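You operate a simulated robot arm through the tools that you are given. There is no shell and no other tool.

The job below is to be done with a simulated robot arm. You get a single attempt, and the scene is never put back.

Task
Stack the clear pot labelled "white" from the top of the black-legged table on top of the clear pot labelled "ball". Put the label bundle that says "soft" from the top of the black-legged table on top of the black roll there and the label bundle marked "large" on top of the blue tape roll there. Put the small black cone on the top of the black-legged table away on the shelf of the side table. Stack the white box that says "firm" from the top of the black-legged table on top of the white box marked "medium". Take the short black hose from the top of the black-legged table and put it on the shelf under the air board. Any order will do. Set down upright: label bundle.

It is judged by the outcome, as a careful person would: the job done as asked, and still so three seconds after it is handed in. It fails if anything else is knocked over, pushed out of place, dropped, spilled or broken.

Robot
A 7-joint arm with a fingered hand on a trunk, on a base that moves. Base frame: it is fixed to the floor where the robot stands at the start and does not move with it; the origin is under the middle of the robot, x ahead of it, y to its left, z up. Readings come in mm, rad, newtons and seconds.
With the tool pointing down near the work surface it reaches from about 360 to 720 mm from the robot's upright axis, wherever it stands. Its first joint turns from -1.204 to 3.002 rad. Places, roughly: black roll (7x7x13 cm) [2000, 300, 900]; blue tape roll (8x8x5 cm) [1600, 900, 800]; clear pot [2000, 500, 750]; label bundle [2000, 750, 750]; shelf of the side table [-2900, 3100, 600]; shelf under the air board (30x16 cm) [1540, -240, 420]; short black hose (6x6x15 cm) [1400, 900, 900]; small black cone (6x6x13 cm) [1900, 600, 900]; white box [1750, 1000, 750]. Payload 3.4 kg.
The tool frame sits at the grasp point between the pads (the TCP): z along the fingers, y along the line on which they close. The tips reach 25 mm beyond it. The gripper opens to 88 mm; its body begins 29 mm behind the TCP. The gripper is a hand of 5 fingers: y runs from the thumb to the fingers, the wrist lies at [-13, -97, -162] in the tool frame.
Orientation is told as [roll, pitch, yaw] about the base's x, y, z axes, in that order, counted from this pose: with the fingers straight down and the wrist toward the robot, the tool's x, y and z point along [0, 1, 0], [1, 0, 0] and [0, 0, -1] of the base frame.

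Tools
- The arm moves only by the tool apply_moves. Its argument "rows" is a list of rows, each a list of 2 entries, a list of its own where there are three numbers: the turn, a rotation vector about the tool's x, y, z in rad, then the shift along the tool's x, y, z in mm. In form: [[[ax, ay, az], [dx, dy, dz]], ...]. A call has 1 to 20 rows; each row shifts and turns the commanded pose from where the row before left it, along the tool's axes as they then stand. Rows are played at 5 a second. More than 50 mm and 0.15 rad between two rows, and nothing of the call is played. A pose out of reach is approached as far as the arm can. The call stops where the force on the tool passes 40 N (or 10 N more than at its start, if that is more) or the arm is blocked; 0.2 s more then pass. In this call time passes only in rows, and 0.2 s behind the last. The reply holds the time, the measured pose of the TCP, the force on the tool along the base axes, the opening and the grip force, in the units named above and with some noise, with the torque about the TCP (base axes, N m) and any sound that the robot's microphone picked up.
- Cameras (640 x 400 px; columns grow to the right, rows downward): "scene" is now at [138.8, 2.7, 1333.7]; the picture's right is [0.02, -1.00, -0.00], its down [-0.59, -0.01, -0.81] and it looks along [0.81, 0.02, -0.59] (base axes); focal length 251 px, centre (320, 200). "wrist" rides on the gripper at [59, -79, -105] in the tool frame; the picture's right is [-0.73, 0.32, -0.61], its down [-0.62, -0.68, 0.38] and it looks along [-0.29, 0.66, 0.70] (tool axes); focal length 234 px, centre (320, 200). There is no depth. A picture from a camera that has moved, and an enlarged one, comes with that camera's place and axes in the base frame and with its lens. The place of the scene camera against the robot may be out by one fixed shift of up to 25 mm in any direction.
- grab_frame(camera): a new picture of that camera. It takes no simulated time.
- raise_lower(by): slides the trunk up (or, below 0, down) by that many mm; the arm and the scene camera ride with it, the base frame stays. It gives what a move gives, with no picture.
- drive_base(legs): drives the robot by 1 to 6 legs, each [ahead, left, turn to the left] in mm, mm and rad, along the robot's own axes; the way and the turn of a leg run together, so that a leg with both is an arc; at most 1500 mm and 3.142 rad a leg. The arm and the cameras ride along, it lands a little off, and it stops where it bumps. It gives what a move gives.
- finger_targets(index, middle, ring, little, thumb_bend, thumb_turn): sets how far each is bent, from 0 (flat) to 100 (curled in); at 30 the hand is open as for a grip, at 70 the pads meet at the TCP. One left out holds its place. A second passes; each finger stops where it meets its share of the squeeze, and holds until it gets a number again. It is the only way to open and close the hand. It gives what a move gives, with no picture; readings hold the bend of each and the force on index, middle, ring, little, thumb and palm. thumb_turn goes from beside the hand (0) to across from the fingers (100), as for a grip.
- aim_head(pan, tilt): turns the head with the scene camera to pan (to the left, within 1.501 rad either way) and tilt (down, from -0.506 to 1.204), counted from straight ahead of the robot. It gives what a move gives.
- zoom(camera, box): a new picture of the part [left, top, right, bottom] of that camera's present view, enlarged. It takes no simulated time.
- job_done(): hands the job in; it is judged then, once.

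Nothing tells you exact positions but the pictures and the camera data. Unless the task says otherwise, let go and move clear before handing in.

The tools are called as a command line: name --argument value ..., lists and objects as JSON in quotes. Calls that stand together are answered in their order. apply_moves: Moves the arm, as the interface text tells. Its arguments: {"type":"object","properties":{"rows":{"type":"array","items":{"type":"array"}}},"required":["rows"]} The other tools are called the same way: raise_lower (by) moves the trunk up or down; finger_targets (index, middle, ring, little, thumb_bend, thumb_turn) moves the fingers one by one; drive_base (legs) drives the base; aim_head (pan, tilt) turns the head that bears the scene camera; grab_frame (camera) takes a picture; zoom (camera, box) takes an enlarged picture of a part of a camera's view; job_done () hands the job in.

At the start:

```text
time_s: 0.0
tcp_pos: [455.5, -19.4, 1117.6]
orientation: [0.0, 0.001, 0.001]
ft_force: [0.2, 0.0, -0.4]
torque: [-0.03, 0.03, -0.03]
opening: 87.6
grasp_force: 0.3
shape: jaw
bend: [30.0, 30.0, 30.0, 30.0, 30.0, 98.0]
finger forces: [0.1, 0.0, 0.1, 0.0, 0.1, 0.0]
trunk travel left (down, up): [-575.0, 365.0]
robot x, y, heading: [0.9, 2.3, -0.001]
head pan, tilt (commanded): [0.021, 0.634]
```

scene: 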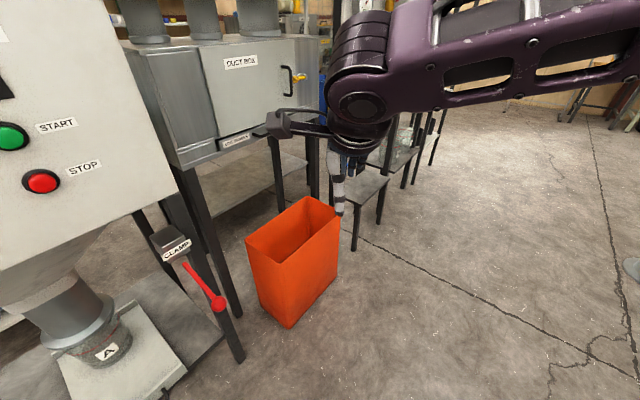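
wrist: 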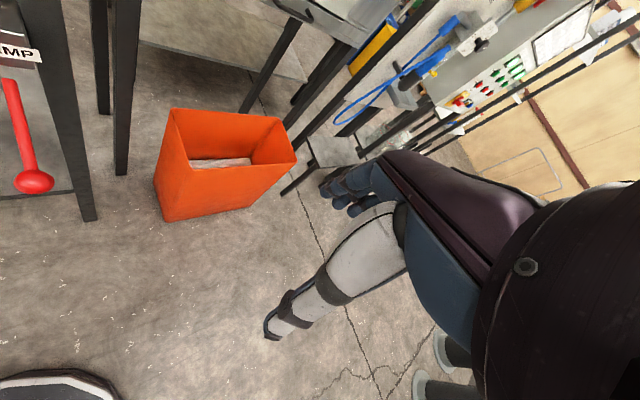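

I see a machine with a clamp and start/stop panel to the left, an orange bin ahead and what looks like an air board further on. I'll look around with the head before moving.

aim_head --pan 0.4 --tilt 0.35

grab_frame --camera "scene"

```text
time_s: 0.8
tcp_pos: [455.1, -19.1, 1118.3]
orientation: [0.0, 0.0, 0.001]
ft_force: [0.3, 0.2, 0.0]
torque: [0.0, 0.0, -0.03]
opening: 87.7
grasp_force: 0.0
shape: jaw
bend: [30.0, 30.0, 30.0, 30.0, 30.0, 98.0]
finger forces: [0.0, 0.1, 0.0, 0.0, 0.0, 0.1]
trunk travel left (down, up): [-575.0, 365.0]
robot x, y, heading: [2.1, -1.9, 0.004]
head pan, tilt (commanded): [0.4, 0.351]
```

```text
taken
camera scene: at [137.3, 37.0, 1359.3], right [0.39, -0.92, 0.0], down [-0.32, -0.13, -0.94], along [0.87, 0.36, -0.34], focal length 251 px, centre (320, 200)
```

scene: 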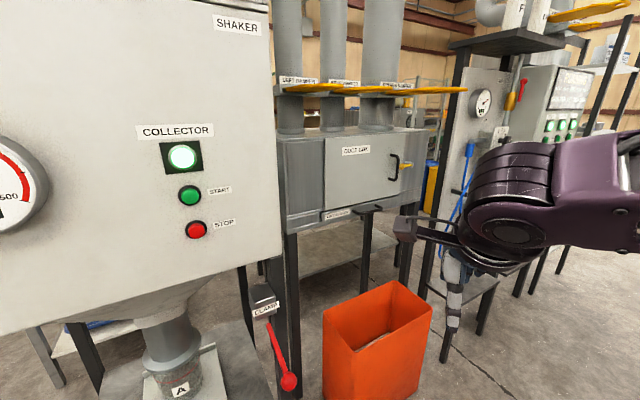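

The near left shows a dust collector and a duct box; the black-legged table must be beyond. I'll pan more to find the table, air board and side table.

aim_head --pan 1.2 --tilt 0.3

grab_frame --camera "scene"

aim_head --pan 0.0 --tilt 0.3

grab_frame --camera "scene"

aim_head --pan -0.8 --tilt 0.4

grab_frame --camera "scene"

```text
time_s: 2.0
tcp_pos: [456.2, -18.9, 1118.1]
orientation: [0.0, 0.0, 0.0]
ft_force: [0.5, -0.9, 0.2]
torque: [-0.01, -0.01, 0.01]
opening: 87.6
grasp_force: 0.2
shape: jaw
bend: [30.0, 30.0, 30.0, 30.0, 30.0, 98.0]
finger forces: [0.0, 0.0, 0.1, 0.0, 0.0, 0.1]
trunk travel left (down, up): [-575.0, 365.0]
robot x, y, heading: [2.5, 4.1, 0.002]
head pan, tilt (commanded): [1.201, 0.3]
```

```text
taken
camera scene: at [85.3, 87.9, 1364.1], right [0.93, -0.36, 0.0], down [-0.11, -0.28, -0.96], along [0.35, 0.89, -0.3], focal length 251 px, centre (320, 200)
```

scene: 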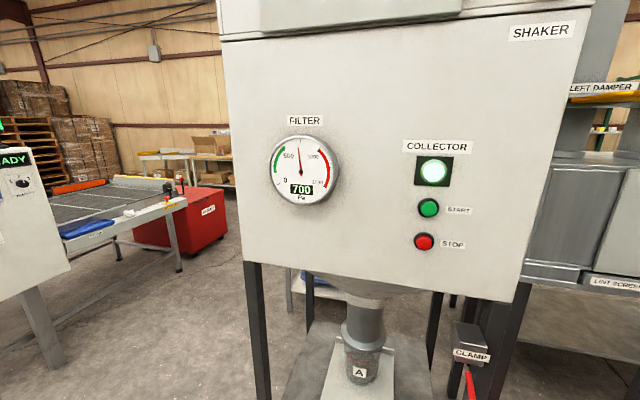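

```text
time_s: 3.4
tcp_pos: [455.1, -19.7, 1117.0]
orientation: [0.001, 0.001, -0.001]
ft_force: [-0.3, 0.4, 0.2]
torque: [0.0, 0.0, 0.0]
opening: 87.9
grasp_force: 0.1
shape: jaw
bend: [30.0, 30.0, 30.0, 30.0, 30.0, 98.0]
finger forces: [0.0, 0.0, 0.0, 0.0, 0.0, 0.1]
trunk travel left (down, up): [-575.0, 365.0]
robot x, y, heading: [-1.7, 1.1, 0.003]
head pan, tilt (commanded): [0.0, 0.3]
```

```text
taken
camera scene: at [144.8, 1.0, 1364.1], right [0.0, -1.0, 0.0], down [-0.3, 0.0, -0.96], along [0.96, 0.0, -0.3], focal length 251 px, centre (320, 200)
```

scene: 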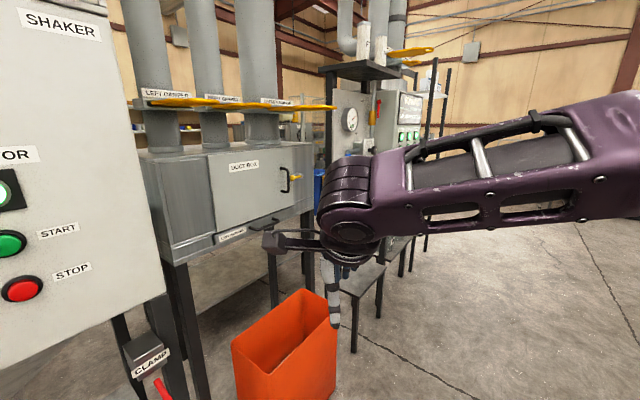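

```text
time_s: 4.5
tcp_pos: [455.3, -21.1, 1116.6]
orientation: [-0.001, -0.001, -0.001]
ft_force: [-0.6, 0.0, 0.0]
torque: [-0.04, 0.01, 0.0]
opening: 87.9
grasp_force: 0.1
shape: jaw
bend: [30.0, 30.0, 30.0, 30.0, 30.0, 98.0]
finger forces: [0.1, 0.0, 0.1, 0.0, 0.0, 0.1]
trunk travel left (down, up): [-575.0, 365.0]
robot x, y, heading: [-2.1, 3.7, -0.001]
head pan, tilt (commanded): [-0.799, 0.4]
```

```text
taken
camera scene: at [116.1, -65.4, 1354.8], right [-0.72, -0.7, 0.0], down [-0.27, 0.28, -0.92], along [0.64, -0.66, -0.39], focal length 251 px, centre (320, 200)
```

scene: 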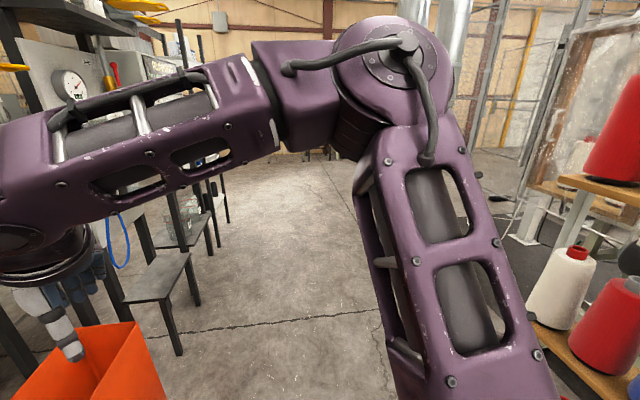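

The low black shelf at about (1510, -280, 420) is the one under the air board. I'll raise the trunk to look over the duct box and find the black-legged table.

raise_lower --by 360

aim_head --pan 0.35 --tilt 0.4

grab_frame --camera "scene"

aim_head --pan 1.45 --tilt 0.3

grab_frame --camera "scene"

aim_head --pan -1.45 --tilt 0.3

grab_frame --camera "scene"

```text
time_s: 8.0
tcp_pos: [455.8, -19.3, 1476.9]
orientation: [0.002, -0.001, 0.0]
ft_force: [-0.7, 0.6, -0.2]
torque: [0.02, 0.0, 0.02]
opening: 87.8
grasp_force: 0.1
shape: jaw
bend: [30.0, 30.0, 30.0, 30.0, 30.0, 98.0]
finger forces: [0.0, 0.0, 0.1, 0.0, 0.1, 0.0]
trunk travel left (down, up): [-935.0, 5.0]
robot x, y, heading: [1.5, 2.3, -0.002]
head pan, tilt (commanded): [-0.799, 0.4]
```

```text
time_s: 9.4
tcp_pos: [456.1, -19.3, 1477.9]
orientation: [-0.001, -0.001, 0.0]
ft_force: [-1.3, -0.3, 0.2]
torque: [0.01, -0.02, 0.01]
opening: 87.7
grasp_force: 0.1
shape: jaw
bend: [30.0, 30.0, 30.0, 30.0, 30.0, 98.0]
finger forces: [0.0, 0.0, 0.1, 0.1, 0.0, 0.1]
trunk travel left (down, up): [-935.0, 5.0]
robot x, y, heading: [0.5, -0.4, -0.002]
head pan, tilt (commanded): [0.351, 0.4]
```

```text
taken
camera scene: at [138.5, 32.6, 1714.8], right [0.34, -0.94, 0.0], down [-0.37, -0.13, -0.92], along [0.87, 0.32, -0.39], focal length 251 px, centre (320, 200)
```

scene: 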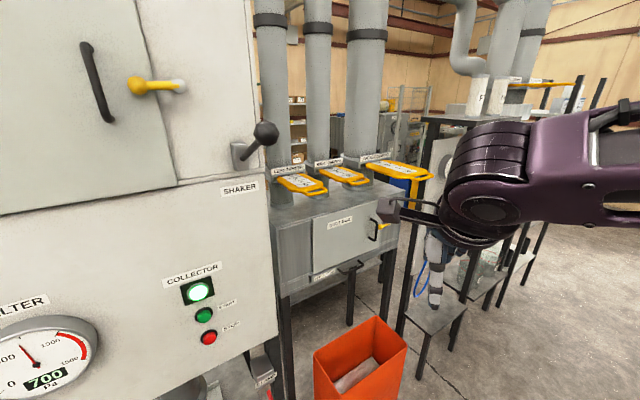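

```text
time_s: 10.7
tcp_pos: [455.6, -19.5, 1478.4]
orientation: [0.0, 0.0, -0.001]
ft_force: [1.1, 0.4, -0.1]
torque: [0.0, 0.0, -0.01]
opening: 87.6
grasp_force: 0.1
shape: jaw
bend: [30.0, 30.0, 30.0, 30.0, 30.0, 98.0]
finger forces: [0.0, 0.0, 0.0, 0.0, 0.0, 0.0]
trunk travel left (down, up): [-935.0, 5.0]
robot x, y, heading: [-0.3, 0.6, -0.001]
head pan, tilt (commanded): [1.45, 0.3]
```

```text
taken
camera scene: at [62.8, 93.6, 1724.1], right [0.99, -0.12, 0.0], down [-0.04, -0.29, -0.96], along [0.12, 0.95, -0.3], focal length 251 px, centre (320, 200)
```

scene: 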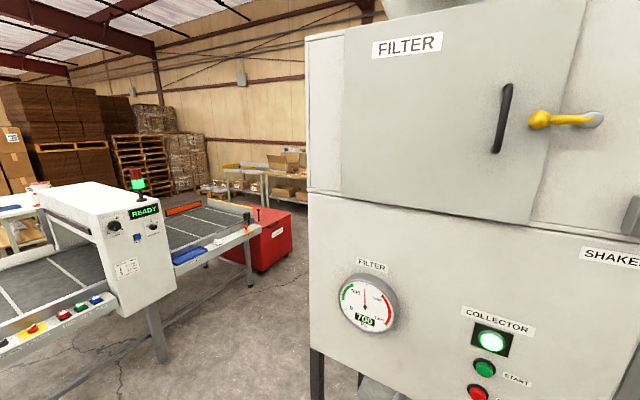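

```text
time_s: 13.2
tcp_pos: [455.8, -19.2, 1478.3]
orientation: [0.0, 0.0, 0.001]
ft_force: [-0.3, 0.8, 0.2]
torque: [0.01, 0.02, 0.0]
opening: 88.0
grasp_force: 0.1
shape: jaw
bend: [30.0, 30.0, 30.0, 30.0, 30.0, 98.0]
finger forces: [0.1, 0.0, 0.0, 0.0, 0.1, 0.0]
trunk travel left (down, up): [-935.0, 5.0]
robot x, y, heading: [0.9, 1.1, 0.001]
head pan, tilt (commanded): [-1.45, 0.3]
```

```text
taken
camera scene: at [62.7, -91.8, 1724.1], right [-0.99, -0.12, 0.0], down [-0.04, 0.29, -0.96], along [0.12, -0.95, -0.3], focal length 251 px, centre (320, 200)
```

scene: 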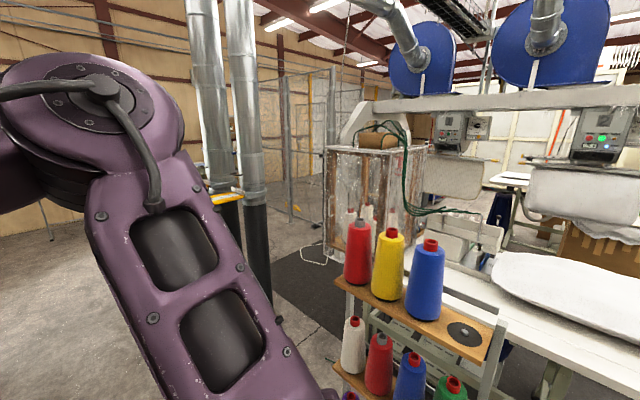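

The tables run along the far side of the duct box and the floor to the right looks clear. I'll drive forward-right to look at the back of this row.

drive_base --legs '[[700, -550, 0]]'

aim_head --pan 0.6 --tilt 0.4

grab_frame --camera "scene"

aim_head --pan -0.1 --tilt 0.4

grab_frame --camera "scene"

```text
time_s: 17.9
tcp_pos: [1158.9, -559.0, 1478.5]
orientation: [-0.001, 0.0, 0.014]
ft_force: [0.5, -1.0, -0.2]
torque: [0.01, 0.02, 0.0]
opening: 87.4
grasp_force: 0.0
shape: jaw
bend: [30.0, 30.0, 30.0, 30.0, 30.0, 98.0]
finger forces: [0.0, 0.0, 0.0, 0.0, 0.1, 0.0]
trunk travel left (down, up): [-935.0, 5.0]
robot x, y, heading: [703.9, -547.0, 0.012]
head pan, tilt (commanded): [-1.45, 0.3]
```

```text
time_s: 19.9
tcp_pos: [1160.6, -560.4, 1478.0]
orientation: [0.002, 0.0, 0.014]
ft_force: [-0.4, -0.1, 0.4]
torque: [0.01, 0.0, -0.01]
opening: 87.5
grasp_force: 0.0
shape: jaw
bend: [30.0, 30.0, 30.0, 30.0, 30.0, 98.0]
finger forces: [0.0, 0.1, 0.0, 0.0, 0.0, 0.1]
trunk travel left (down, up): [-935.0, 5.0]
robot x, y, heading: [706.3, -542.8, 0.015]
head pan, tilt (commanded): [0.6, 0.4]
```

```text
taken
camera scene: at [831.7, -491.2, 1714.8], right [0.58, -0.82, 0.0], down [-0.32, -0.22, -0.92], along [0.75, 0.53, -0.39], focal length 251 px, centre (320, 200)
```

scene: 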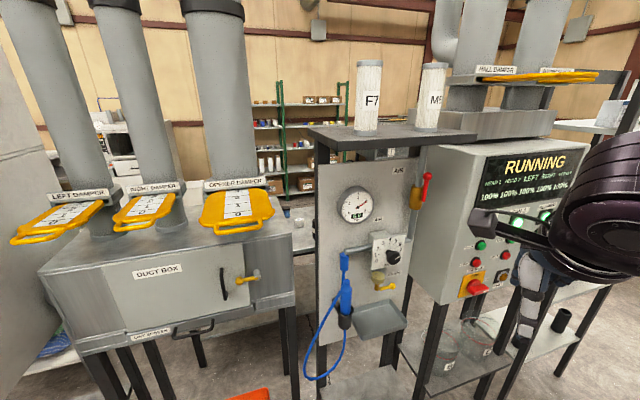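

```text
time_s: 21.0
tcp_pos: [1160.5, -560.3, 1477.4]
orientation: [0.0, 0.001, 0.015]
ft_force: [0.9, -0.2, 0.8]
torque: [0.01, 0.05, 0.0]
opening: 87.5
grasp_force: 0.2
shape: jaw
bend: [30.0, 30.0, 30.0, 30.0, 30.0, 98.0]
finger forces: [0.0, 0.1, 0.0, 0.0, 0.1, 0.0]
trunk travel left (down, up): [-935.0, 5.0]
robot x, y, heading: [707.4, -544.4, 0.015]
head pan, tilt (commanded): [-0.099, 0.4]
```

```text
taken
camera scene: at [848.1, -552.2, 1714.8], right [-0.08, -1.0, 0.0], down [-0.39, 0.03, -0.92], along [0.92, -0.08, -0.39], focal length 251 px, centre (320, 200)
```

scene: 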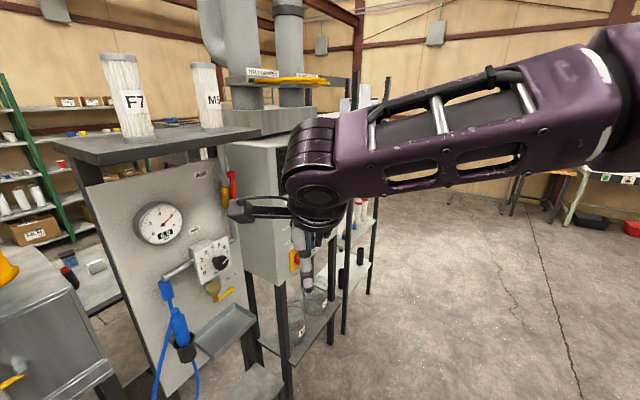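

The table shows behind the duct box. I'll zoom on it.

zoom --camera "scene" --box '[0, 200, 160, 300]'

aim_head --pan 0.7 --tilt 0.5

zoom --camera "scene" --box '[0, 200, 320, 400]'

zoom --camera "scene" --box '[240, 100, 560, 300]'

```text
4.00 times, centred on (80, 250) of scene
camera zoom: at [848.1, -552.2, 1714.8], right [-0.08, -1.0, 0.0], down [-0.39, 0.03, -0.92], along [0.92, -0.08, -0.39], focal length 1004 px, centre (1280, 0)
```

zoom: 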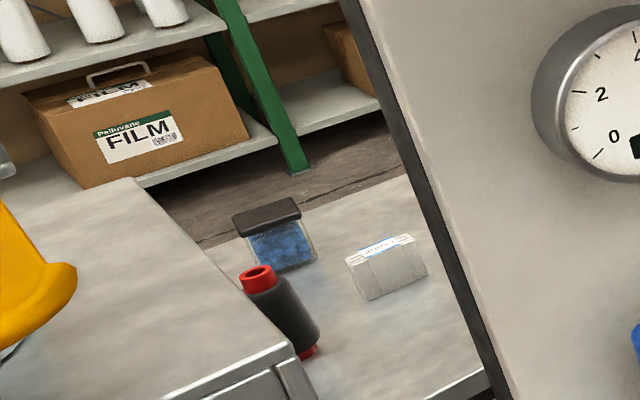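

```text
time_s: 22.1
tcp_pos: [1160.8, -558.7, 1476.8]
orientation: [-0.001, 0.0, 0.014]
ft_force: [-0.8, -0.1, -0.9]
torque: [0.02, 0.03, -0.03]
opening: 87.4
grasp_force: 0.1
shape: jaw
bend: [30.0, 30.0, 30.0, 30.0, 30.0, 98.0]
finger forces: [0.1, 0.0, 0.1, 0.0, 0.0, 0.0]
trunk travel left (down, up): [-935.0, 5.0]
robot x, y, heading: [705.4, -543.7, 0.009]
head pan, tilt (commanded): [0.7, 0.499]
```

```text
2.00 times, centred on (160, 300) of scene
camera zoom: at [824.7, -485.1, 1705.7], right [0.65, -0.76, 0.0], down [-0.36, -0.31, -0.88], along [0.66, 0.57, -0.48], focal length 502 px, centre (640, 0)
```

zoom: 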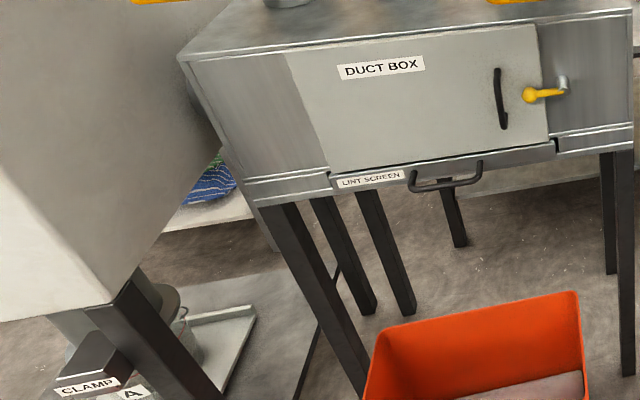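

```text
2.00 times, centred on (400, 200) of scene
camera zoom: at [824.7, -485.1, 1705.7], right [0.65, -0.76, 0.0], down [-0.36, -0.31, -0.88], along [0.66, 0.57, -0.48], focal length 502 px, centre (160, 200)
```

zoom: 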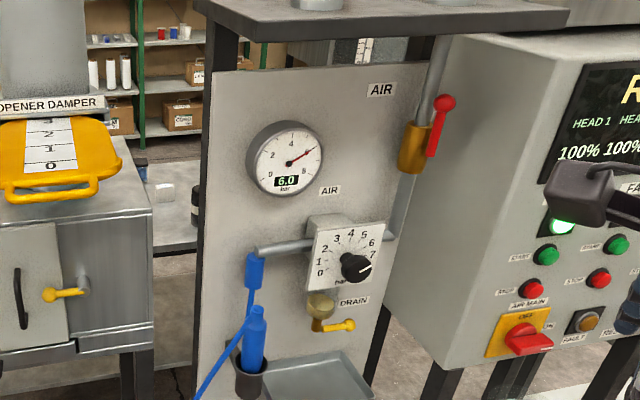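

The bench lies behind the machine row, running roughly diagonal (about −45°), with a wide aisle on its far side. I'll drive around the right end of the row, checking along the way.

drive_base --legs '[[0, 0, -0.79], [1300, -150, 0]]'

aim_head --pan 0.7 --tilt 0.4

grab_frame --camera "scene"

aim_head --pan 0.0 --tilt 0.4

grab_frame --camera "scene"

```text
time_s: 30.8
tcp_pos: [1827.8, -1915.5, 1478.7]
orientation: [0.0, 0.0, -0.799]
ft_force: [-0.9, 0.0, 0.4]
torque: [-0.01, -0.02, -0.02]
opening: 87.5
grasp_force: 0.0
shape: jaw
bend: [30.0, 30.0, 30.0, 30.0, 30.0, 98.0]
finger forces: [0.0, 0.1, 0.1, 0.0, 0.0, 0.1]
trunk travel left (down, up): [-935.0, 5.0]
robot x, y, heading: [1524.4, -1576.9, -0.798]
head pan, tilt (commanded): [0.7, 0.499]
```

```text
time_s: 31.4
tcp_pos: [1827.9, -1917.0, 1478.3]
orientation: [-0.002, 0.001, -0.798]
ft_force: [-0.3, 0.5, -0.6]
torque: [-0.01, 0.01, 0.01]
opening: 87.6
grasp_force: 0.1
shape: jaw
bend: [30.0, 30.0, 30.0, 30.0, 30.0, 98.0]
finger forces: [0.0, 0.1, 0.1, 0.0, 0.0, 0.1]
trunk travel left (down, up): [-935.0, 5.0]
robot x, y, heading: [1521.8, -1576.3, -0.799]
head pan, tilt (commanded): [0.7, 0.4]
```

```text
taken
camera scene: at [1651.6, -1619.9, 1714.8], right [-0.1, -1.0, 0.0], down [-0.39, 0.04, -0.92], along [0.92, -0.09, -0.39], focal length 251 px, centre (320, 200)
```

scene: 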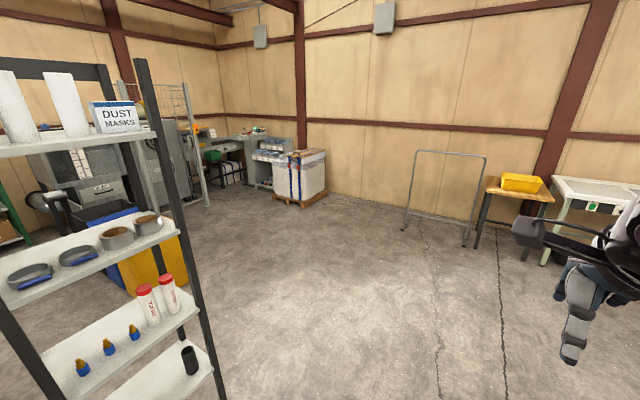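

```text
time_s: 32.5
tcp_pos: [1826.9, -1916.1, 1477.2]
orientation: [-0.002, -0.001, -0.799]
ft_force: [0.0, -0.5, 0.7]
torque: [-0.01, -0.01, -0.02]
opening: 87.9
grasp_force: 0.1
shape: jaw
bend: [30.0, 30.0, 30.0, 30.0, 30.0, 98.0]
finger forces: [0.0, 0.1, 0.0, 0.1, 0.1, 0.0]
trunk travel left (down, up): [-935.0, 5.0]
robot x, y, heading: [1526.7, -1578.7, -0.798]
head pan, tilt (commanded): [0.0, 0.4]
```

```text
taken
camera scene: at [1624.2, -1677.0, 1714.8], right [-0.71, -0.7, 0.0], down [-0.27, 0.28, -0.92], along [0.64, -0.66, -0.39], focal length 251 px, centre (320, 200)
```

scene: 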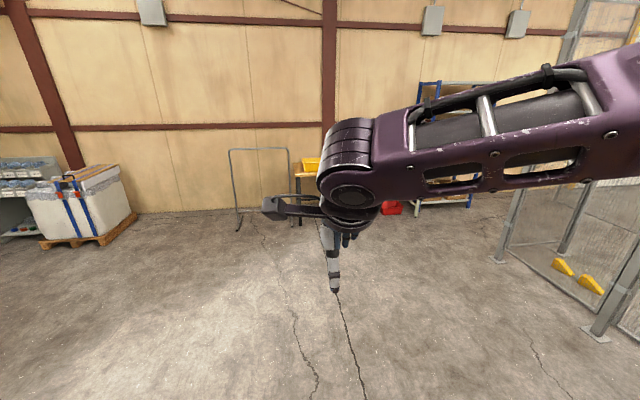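

The end of the row is the post near (2640, −1110); behind it something blue/yellow stands around (3600, −570). I'll move on past the post, turn left and look.

drive_base --legs '[[1190, 700, 0], [0, 0, 1.6]]'

aim_head --pan 0.0 --tilt 0.4

grab_frame --camera "scene"

aim_head --pan 0.7 --tilt 0.4

grab_frame --camera "scene"

```text
time_s: 43.4
tcp_pos: [3188.4, -1636.2, 1478.2]
orientation: [0.001, -0.001, 0.814]
ft_force: [-0.1, 0.1, -0.3]
torque: [0.0, 0.0, 0.0]
opening: 87.6
grasp_force: 0.0
shape: jaw
bend: [30.0, 30.0, 30.0, 30.0, 30.0, 98.0]
finger forces: [0.0, 0.0, 0.1, 0.1, 0.0, 0.0]
trunk travel left (down, up): [-935.0, 5.0]
robot x, y, heading: [2863.3, -1950.0, 0.812]
head pan, tilt (commanded): [0.0, 0.4]
```

```text
time_s: 44.0
tcp_pos: [3188.0, -1636.3, 1478.4]
orientation: [-0.001, 0.001, 0.813]
ft_force: [-0.1, -0.3, 0.5]
torque: [-0.01, 0.0, 0.01]
opening: 87.7
grasp_force: 0.1
shape: jaw
bend: [30.0, 30.0, 30.0, 30.0, 30.0, 98.0]
finger forces: [0.1, 0.0, 0.0, 0.1, 0.1, 0.1]
trunk travel left (down, up): [-935.0, 5.0]
robot x, y, heading: [2862.5, -1953.2, 0.811]
head pan, tilt (commanded): [0.0, 0.4]
```

```text
taken
camera scene: at [2961.8, -1849.3, 1714.8], right [0.73, -0.69, 0.0], down [-0.27, -0.28, -0.92], along [0.63, 0.67, -0.39], focal length 251 px, centre (320, 200)
```

scene: 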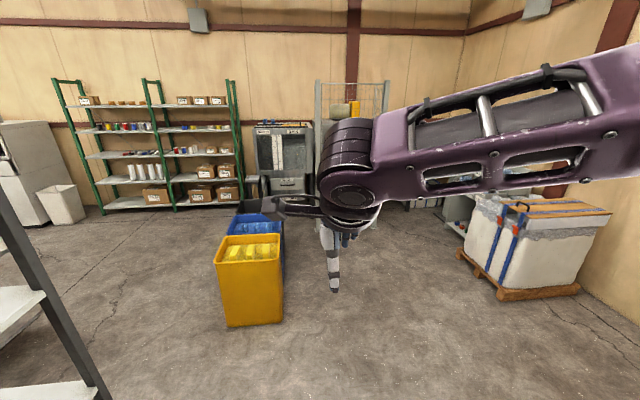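

```text
time_s: 45.1
tcp_pos: [3190.2, -1636.2, 1477.7]
orientation: [0.001, 0.001, 0.812]
ft_force: [-0.4, -0.1, 1.0]
torque: [-0.01, 0.04, 0.01]
opening: 87.7
grasp_force: 0.1
shape: jaw
bend: [30.0, 30.0, 30.0, 30.0, 30.0, 98.0]
finger forces: [0.0, 0.1, 0.0, 0.0, 0.1, 0.0]
trunk travel left (down, up): [-935.0, 5.0]
robot x, y, heading: [2862.6, -1951.2, 0.811]
head pan, tilt (commanded): [0.7, 0.4]
```

```text
taken
camera scene: at [2903.7, -1824.1, 1714.8], right [1.0, -0.06, 0.0], down [-0.02, -0.39, -0.92], along [0.05, 0.92, -0.39], focal length 251 px, centre (320, 200)
```

scene: 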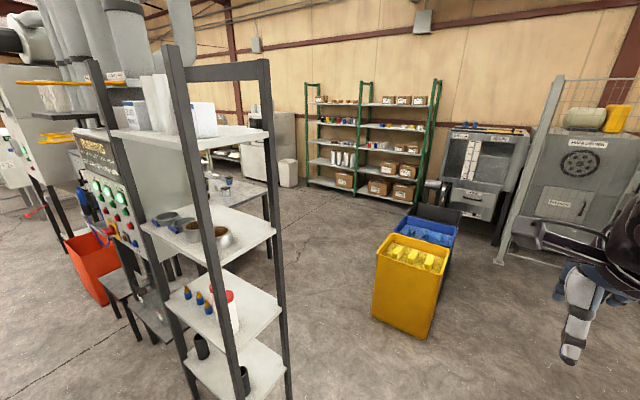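

Behind the tall rack I can see the black-legged table with the pots at its right end near (2500, 700). The gap between the rack corner (2735, −766) and yellow bin corner (3420, −300) is about 0.83 m; I'll approach it squarely and look first.

drive_base --legs '[[1059, 340, 0], [0, 0, 1.34]]'

aim_head --pan 0.0 --tilt 0.5

grab_frame --camera "scene"

aim_head --pan 0.6 --tilt 0.5

grab_frame --camera "scene"

```text
time_s: 54.1
tcp_pos: [3135.3, -552.6, 1477.0]
orientation: [0.0, 0.001, 2.123]
ft_force: [-0.7, 0.7, 0.1]
torque: [-0.01, 0.0, 0.01]
opening: 87.3
grasp_force: 0.1
shape: jaw
bend: [30.0, 30.0, 30.0, 30.0, 30.0, 98.0]
finger forces: [0.0, 0.0, 0.0, 0.0, 0.0, 0.1]
trunk travel left (down, up): [-935.0, 5.0]
robot x, y, heading: [3355.6, -950.6, 2.122]
head pan, tilt (commanded): [0.7, 0.4]
```

```text
time_s: 55.1
tcp_pos: [3134.8, -552.1, 1477.7]
orientation: [-0.001, 0.0, 2.122]
ft_force: [-0.5, 0.4, 0.3]
torque: [-0.03, 0.0, -0.01]
opening: 87.6
grasp_force: 0.1
shape: jaw
bend: [30.0, 30.0, 30.0, 30.0, 30.0, 98.0]
finger forces: [0.1, 0.0, 0.0, 0.0, 0.0, 0.0]
trunk travel left (down, up): [-935.0, 5.0]
robot x, y, heading: [3358.8, -952.1, 2.121]
head pan, tilt (commanded): [0.0, 0.499]
```

```text
taken
camera scene: at [3285.1, -829.4, 1705.7], right [0.85, 0.53, 0.0], down [0.25, -0.41, -0.88], along [-0.46, 0.75, -0.48], focal length 251 px, centre (320, 200)
```

scene: 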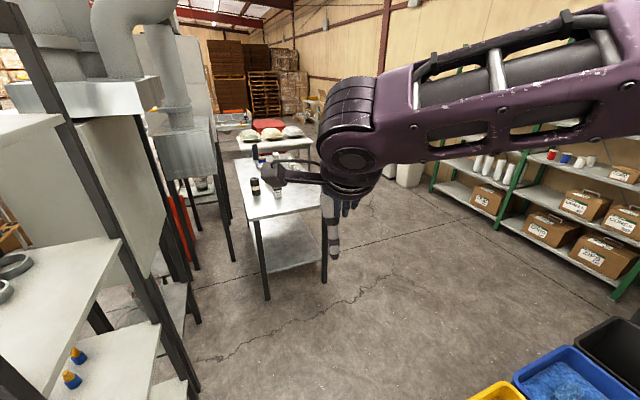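

```text
time_s: 56.1
tcp_pos: [3136.2, -553.8, 1477.7]
orientation: [0.001, -0.002, 2.122]
ft_force: [0.7, 0.2, 0.1]
torque: [-0.02, -0.02, 0.01]
opening: 87.8
grasp_force: 0.1
shape: jaw
bend: [30.0, 30.0, 30.0, 30.0, 30.0, 98.0]
finger forces: [0.0, 0.0, 0.0, 0.0, 0.0, 0.1]
trunk travel left (down, up): [-935.0, 5.0]
robot x, y, heading: [3360.8, -950.3, 2.126]
head pan, tilt (commanded): [0.6, 0.499]
```

```text
taken
camera scene: at [3249.9, -869.7, 1705.7], right [0.41, 0.91, 0.0], down [0.44, -0.19, -0.88], along [-0.8, 0.36, -0.48], focal length 251 px, centre (320, 200)
```

scene: 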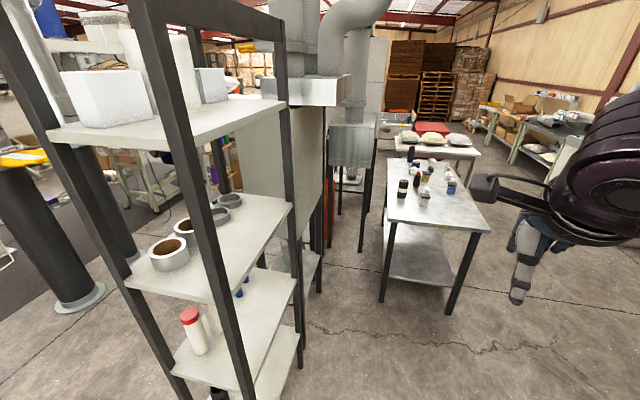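

The table is clearly visible now: right end from about (2173,176) to (2485,567), ~500 mm wide, top near z≈800. I'll pass through the gap and go around to the free far side.

drive_base --legs '[[1000, 0, 0], [611, -625, 0]]'

aim_head --pan 0.9 --tilt 0.5

grab_frame --camera "scene"

zoom --camera "scene" --box '[200, 100, 440, 250]'

```text
time_s: 65.5
tcp_pos: [2799.4, 1145.4, 1477.8]
orientation: [0.0, 0.0, 2.131]
ft_force: [-0.3, -1.4, -0.4]
torque: [0.01, 0.0, -0.01]
opening: 87.5
grasp_force: 0.1
shape: jaw
bend: [30.0, 30.0, 30.0, 30.0, 30.0, 98.0]
finger forces: [0.0, 0.0, 0.1, 0.0, 0.0, 0.0]
trunk travel left (down, up): [-935.0, 5.0]
robot x, y, heading: [3027.4, 753.7, 2.136]
head pan, tilt (commanded): [0.6, 0.499]
```

```text
time_s: 66.3
tcp_pos: [2801.2, 1147.4, 1477.1]
orientation: [0.0, 0.002, 2.133]
ft_force: [0.9, -0.3, 0.3]
torque: [-0.01, -0.02, 0.0]
opening: 87.7
grasp_force: 0.0
shape: jaw
bend: [30.0, 30.0, 30.0, 30.0, 30.0, 98.0]
finger forces: [0.0, 0.0, 0.0, 0.0, 0.0, 0.0]
trunk travel left (down, up): [-935.0, 5.0]
robot x, y, heading: [3023.9, 750.0, 2.136]
head pan, tilt (commanded): [0.901, 0.499]
```

```text
taken
camera scene: at [2910.9, 803.7, 1705.7], right [0.11, 0.99, 0.0], down [0.48, -0.05, -0.88], along [-0.87, 0.1, -0.48], focal length 251 px, centre (320, 200)
```

scene: 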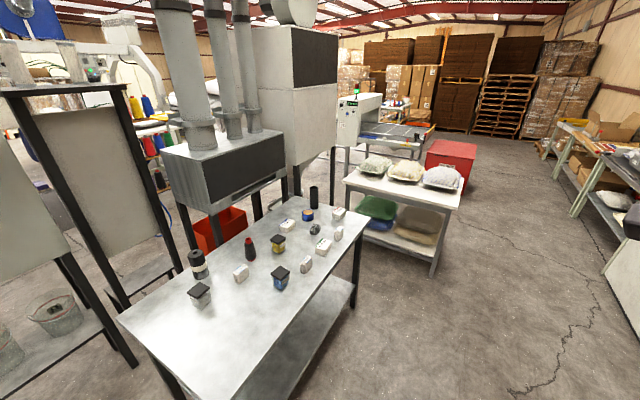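

```text
2.67 times, centred on (320, 175) of scene
camera zoom: at [2910.9, 803.7, 1705.7], right [0.11, 0.99, 0.0], down [0.48, -0.05, -0.88], along [-0.87, 0.1, -0.48], focal length 669 px, centre (320, 267)
```

zoom: 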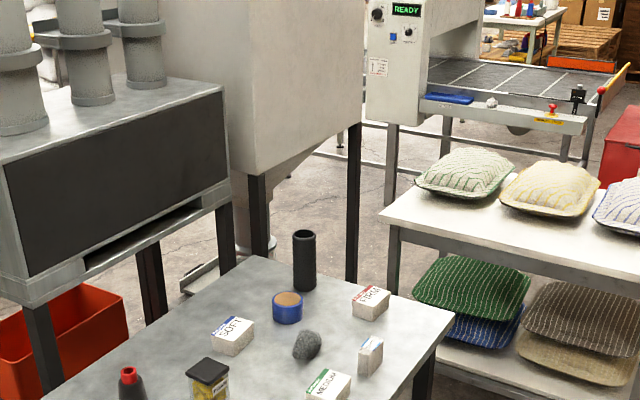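

The whole table with all items is in view. Zooming to identify each item and its labels.

zoom --camera "scene" --box '[160, 170, 360, 295]'

zoom --camera "scene" --box '[270, 170, 370, 232]'

zoom --camera "scene" --box '[220, 220, 320, 282]'

zoom --camera "scene" --box '[170, 240, 270, 302]'

```text
3.20 times, centred on (260, 232) of scene
camera zoom: at [2910.9, 803.7, 1705.7], right [0.11, 0.99, 0.0], down [0.48, -0.05, -0.88], along [-0.87, 0.1, -0.48], focal length 803 px, centre (512, 96)
```

zoom: 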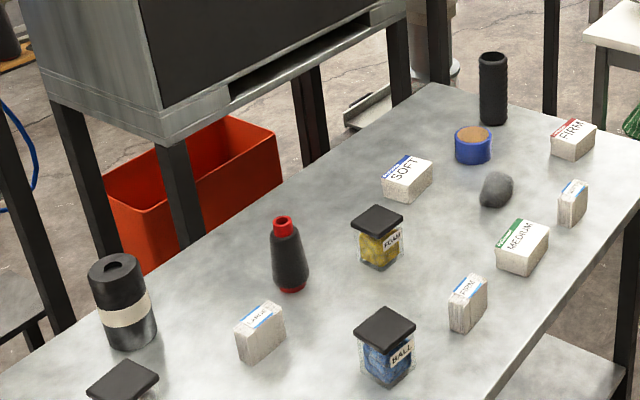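

```text
6.40 times, centred on (320, 201) of scene
camera zoom: at [2910.9, 803.7, 1705.7], right [0.11, 0.99, 0.0], down [0.48, -0.05, -0.88], along [-0.87, 0.1, -0.48], focal length 1606 px, centre (320, 194)
```

zoom: 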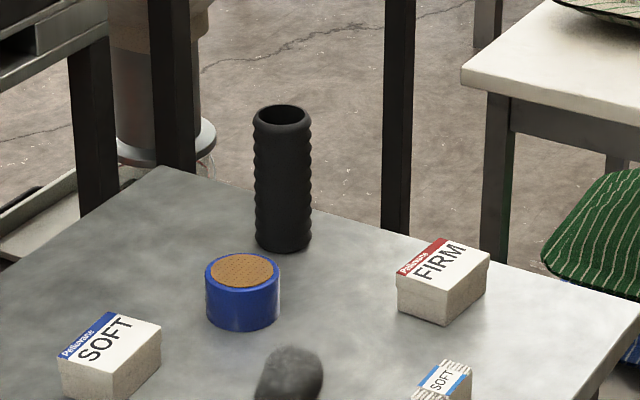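

```text
6.40 times, centred on (270, 251) of scene
camera zoom: at [2910.9, 803.7, 1705.7], right [0.11, 0.99, 0.0], down [0.48, -0.05, -0.88], along [-0.87, 0.1, -0.48], focal length 1606 px, centre (640, -126)
```

zoom: 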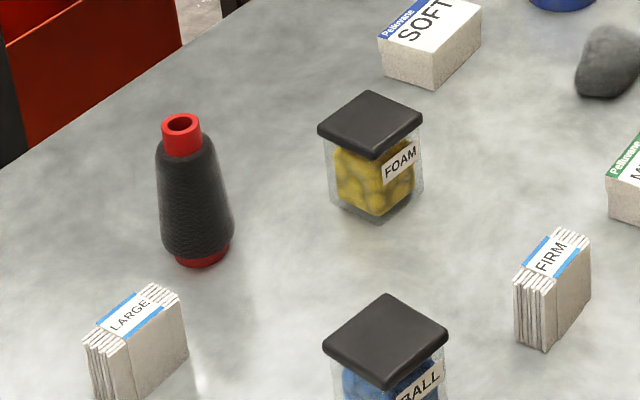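

```text
6.40 times, centred on (220, 271) of scene
camera zoom: at [2910.9, 803.7, 1705.7], right [0.11, 0.99, 0.0], down [0.48, -0.05, -0.88], along [-0.87, 0.1, -0.48], focal length 1606 px, centre (960, -254)
```

zoom: 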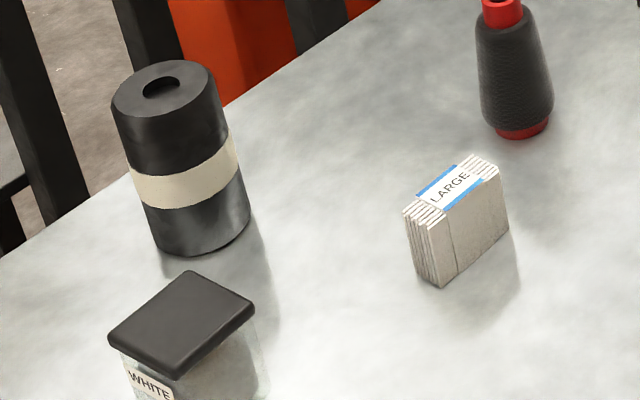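

All items are identified: hose (standing ribbed tube), tape roll, boxes SOFT/FIRM/MEDIUM, bundles SOFT/FIRM/LARGE, pots FOAM/BALL/WHITE, the red-tipped black cone and the black roll with beige band. I want to know how big my own base is, so I'll look down at it.

aim_head --pan 0.9 --tilt 1.2

grab_frame --camera "scene"

grab_frame --camera "wrist"

```text
time_s: 67.4
tcp_pos: [2800.1, 1145.1, 1477.3]
orientation: [0.0, 0.0, 2.131]
ft_force: [0.3, 0.7, -0.2]
torque: [-0.02, 0.01, 0.01]
opening: 87.7
grasp_force: 0.1
shape: jaw
bend: [30.0, 30.0, 30.0, 30.0, 30.0, 98.0]
finger forces: [0.0, 0.0, 0.0, 0.0, 0.1, 0.0]
trunk travel left (down, up): [-935.0, 5.0]
robot x, y, heading: [3025.2, 750.0, 2.128]
head pan, tilt (commanded): [0.901, 1.201]
```

```text
taken
camera scene: at [2945.5, 799.4, 1652.0], right [0.11, 0.99, 0.0], down [0.93, -0.1, -0.36], along [-0.36, 0.04, -0.93], focal length 251 px, centre (320, 200)
```

scene: 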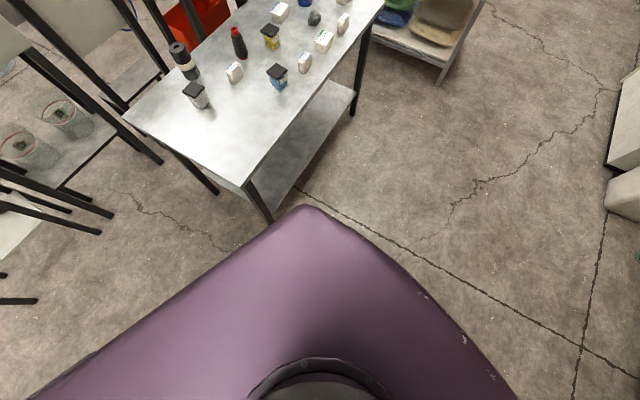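

```text
taken
camera wrist: at [2792.0, 1049.0, 1582.6], right [0.44, 0.66, 0.61], down [0.89, -0.24, -0.38], along [-0.1, 0.71, -0.7], focal length 234 px, centre (320, 200)
```

wrist: 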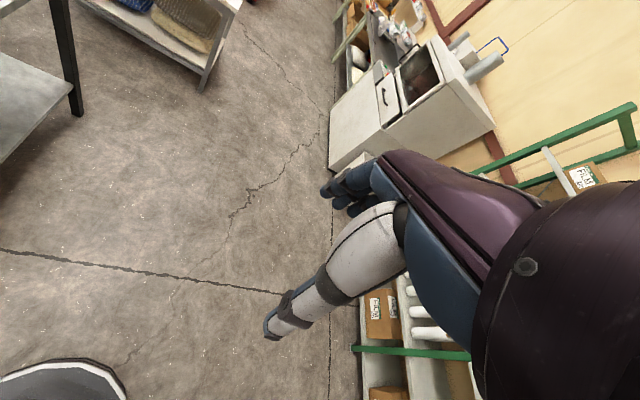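

My base looks like a disc of about 260 mm radius, so I can stand ~300 mm from the table edge. I'll drive to the far long side near the SOFT bundle/boxes end and turn to face the table.

drive_base --legs '[[1191, 302, 0], [0, 0, 1.93]]'

aim_head --pan 0.0 --tilt 0.75

grab_frame --camera "scene"

grab_frame --camera "wrist"

```text
time_s: 78.2
tcp_pos: [1849.4, 1235.7, 1477.6]
orientation: [0.0, 0.0, -2.22]
ft_force: [0.3, -0.2, 0.6]
torque: [0.0, -0.01, -0.03]
opening: 87.7
grasp_force: 0.1
shape: jaw
bend: [30.0, 30.0, 30.0, 30.0, 30.0, 98.0]
finger forces: [0.0, 0.0, 0.0, 0.0, 0.0, 0.1]
trunk travel left (down, up): [-935.0, 5.0]
robot x, y, heading: [2137.7, 1587.4, -2.216]
head pan, tilt (commanded): [0.901, 1.201]
```

```text
time_s: 79.4
tcp_pos: [1849.9, 1235.8, 1477.2]
orientation: [-0.001, -0.001, -2.22]
ft_force: [0.2, 0.5, -0.4]
torque: [-0.01, -0.01, -0.02]
opening: 87.5
grasp_force: 0.0
shape: jaw
bend: [30.0, 30.0, 30.0, 30.0, 30.0, 98.0]
finger forces: [0.0, 0.1, 0.0, 0.1, 0.1, 0.1]
trunk travel left (down, up): [-935.0, 5.0]
robot x, y, heading: [2137.9, 1583.2, -2.222]
head pan, tilt (commanded): [0.0, 0.75]
```

```text
taken
camera scene: at [2061.5, 1483.1, 1683.7], right [-0.8, 0.6, 0.0], down [0.41, 0.54, -0.73], along [-0.44, -0.58, -0.68], focal length 251 px, centre (320, 200)
```

scene: 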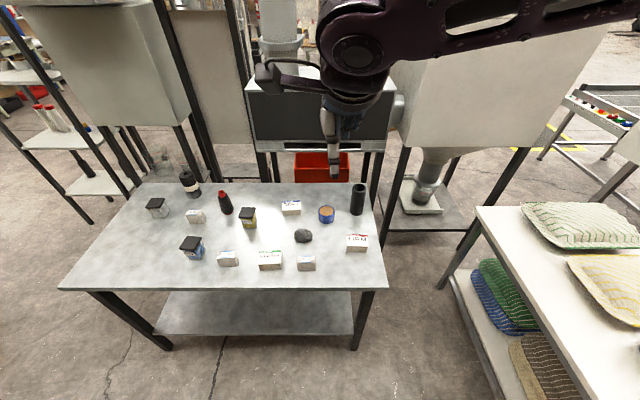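

```text
taken
camera wrist: at [1943.7, 1265.2, 1582.6], right [-0.77, 0.18, 0.61], down [-0.09, 0.92, -0.38], along [-0.63, -0.35, -0.7], focal length 234 px, centre (320, 200)
```

wrist: 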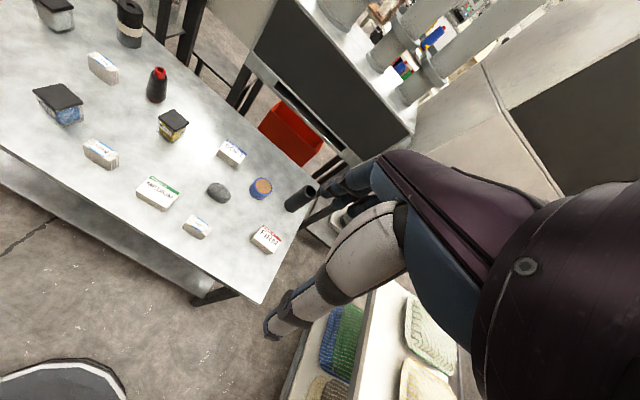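

From here the table layout is clear in both cameras. I'll zoom in on the wrist view to get accurate bearings before approaching.

zoom --camera "wrist" --box '[120, 90, 330, 310]'

zoom --camera "scene" --box '[220, 170, 400, 282]'

zoom --camera "scene" --box '[120, 160, 300, 272]'

```text
1.82 times, centred on (225, 200) of wrist
camera zoom: at [1943.7, 1265.2, 1582.6], right [-0.77, 0.18, 0.61], down [-0.09, 0.92, -0.38], along [-0.63, -0.35, -0.7], focal length 426 px, centre (493, 200)
```

zoom: 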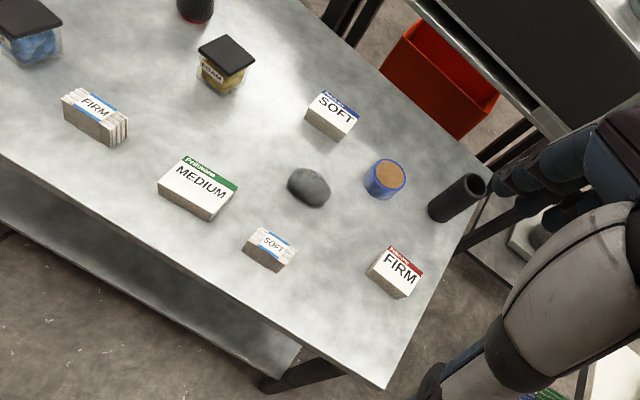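

```text
3.56 times, centred on (310, 226) of scene
camera zoom: at [2061.5, 1483.1, 1683.7], right [-0.8, 0.6, 0.0], down [0.41, 0.54, -0.73], along [-0.44, -0.58, -0.68], focal length 892 px, centre (356, 108)
```

zoom: 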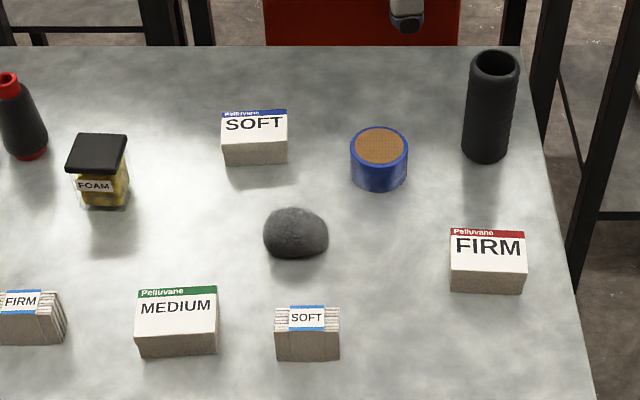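

```text
3.56 times, centred on (210, 216) of scene
camera zoom: at [2061.5, 1483.1, 1683.7], right [-0.8, 0.6, 0.0], down [0.41, 0.54, -0.73], along [-0.44, -0.58, -0.68], focal length 892 px, centre (711, 143)
```

zoom: 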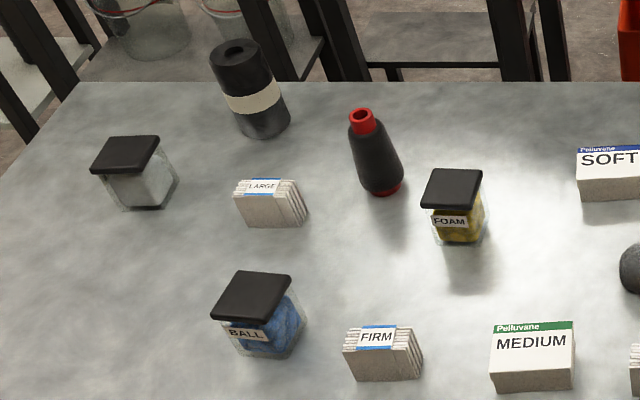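

Positions agree to ~20 mm so far; the table edge is ~590 mm from my axis and the top near z≈820. I'll move in 270 mm and lower the trunk partway for a closer wrist view.

drive_base --legs '[[270, 0, 0]]'

raise_lower --by -330

grab_frame --camera "wrist"

grab_frame --camera "scene"

```text
time_s: 81.3
tcp_pos: [1688.0, 1027.7, 1478.4]
orientation: [-0.001, -0.001, -2.224]
ft_force: [-0.3, 0.0, -0.2]
torque: [0.01, -0.04, 0.0]
opening: 87.6
grasp_force: 0.0
shape: jaw
bend: [30.0, 30.0, 30.0, 30.0, 30.0, 98.0]
finger forces: [0.0, 0.0, 0.0, 0.0, 0.0, 0.1]
trunk travel left (down, up): [-935.0, 5.0]
robot x, y, heading: [1978.9, 1375.6, -2.223]
head pan, tilt (commanded): [0.0, 0.75]
```

```text
time_s: 84.5
tcp_pos: [1687.5, 1025.8, 1148.0]
orientation: [0.0, -0.001, -2.224]
ft_force: [0.2, 0.3, 0.4]
torque: [-0.02, -0.01, 0.0]
opening: 87.8
grasp_force: 0.1
shape: jaw
bend: [30.0, 30.0, 30.0, 30.0, 30.0, 98.0]
finger forces: [0.0, 0.0, 0.0, 0.0, 0.0, 0.0]
trunk travel left (down, up): [-605.0, 335.0]
robot x, y, heading: [1979.6, 1375.0, -2.223]
head pan, tilt (commanded): [0.0, 0.75]
```

```text
taken
camera wrist: at [1780.7, 1053.4, 1252.7], right [-0.77, 0.18, 0.61], down [-0.08, 0.92, -0.38], along [-0.63, -0.35, -0.7], focal length 234 px, centre (320, 200)
```

wrist: 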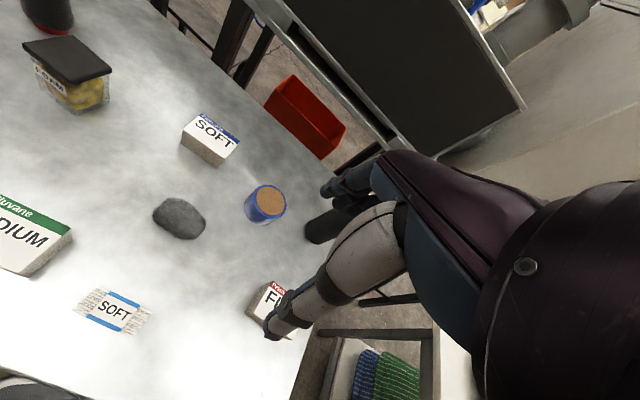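

```text
taken
camera scene: at [1899.2, 1270.8, 1353.7], right [-0.79, 0.61, 0.0], down [0.41, 0.54, -0.73], along [-0.44, -0.58, -0.68], focal length 251 px, centre (320, 200)
```

scene: 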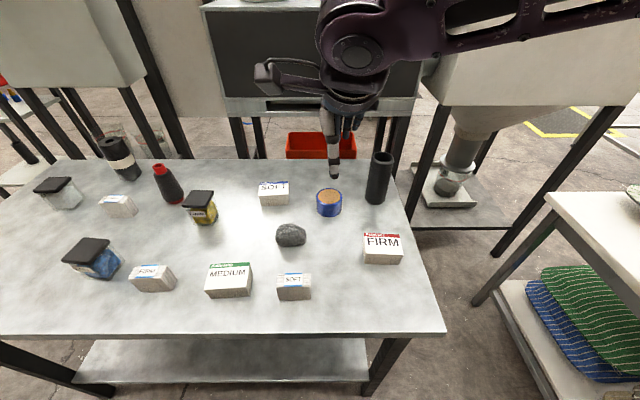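

SOFT bundle's top is near (1784, 1033, 875), consistent with a table top at about 820. I'll bring the hand above it and lower to get a close view.

apply_moves --rows '[[[0, 0, 0], [36, -32, 0]], [[0, 0, 0], [36, -32, 0]]]'

raise_lower --by -170

grab_frame --camera "wrist"

grab_frame --camera "scene"

```text
time_s: 85.2
tcp_pos: [1785.5, 1030.8, 1148.0]
orientation: [-0.002, -0.001, -2.224]
ft_force: [0.1, 0.2, 0.6]
torque: [0.04, 0.0, -0.02]
opening: 87.6
grasp_force: 0.1
shape: jaw
bend: [30.0, 30.0, 30.0, 30.0, 30.0, 98.0]
finger forces: [0.0, 0.0, 0.0, 0.0, 0.0, 0.1]
trunk travel left (down, up): [-605.0, 335.0]
robot x, y, heading: [1979.2, 1378.1, -2.223]
head pan, tilt (commanded): [0.0, 0.75]
```

```text
time_s: 87.1
tcp_pos: [1784.0, 1031.7, 978.7]
orientation: [-0.001, 0.001, -2.224]
ft_force: [0.4, 0.3, 0.7]
torque: [0.01, -0.02, 0.01]
opening: 87.9
grasp_force: 0.1
shape: jaw
bend: [30.0, 30.0, 30.0, 30.0, 30.0, 98.0]
finger forces: [0.1, 0.1, 0.1, 0.0, 0.0, 0.1]
trunk travel left (down, up): [-435.0, 505.0]
robot x, y, heading: [1980.6, 1377.4, -2.219]
head pan, tilt (commanded): [0.0, 0.75]
```

```text
taken
camera wrist: at [1877.9, 1060.3, 1082.4], right [-0.77, 0.18, 0.61], down [-0.08, 0.92, -0.38], along [-0.63, -0.35, -0.7], focal length 234 px, centre (320, 200)
```

wrist: 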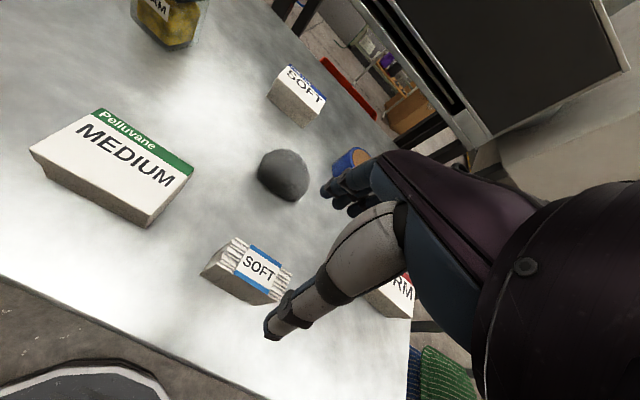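

```text
taken
camera scene: at [1899.2, 1270.8, 1183.7], right [-0.79, 0.61, 0.0], down [0.41, 0.54, -0.73], along [-0.44, -0.58, -0.68], focal length 251 px, centre (320, 200)
```

scene: 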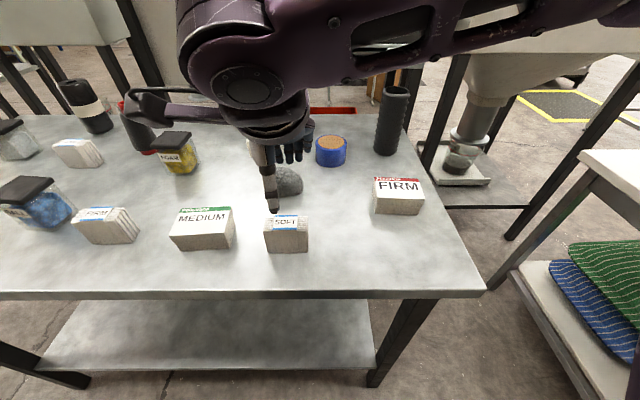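

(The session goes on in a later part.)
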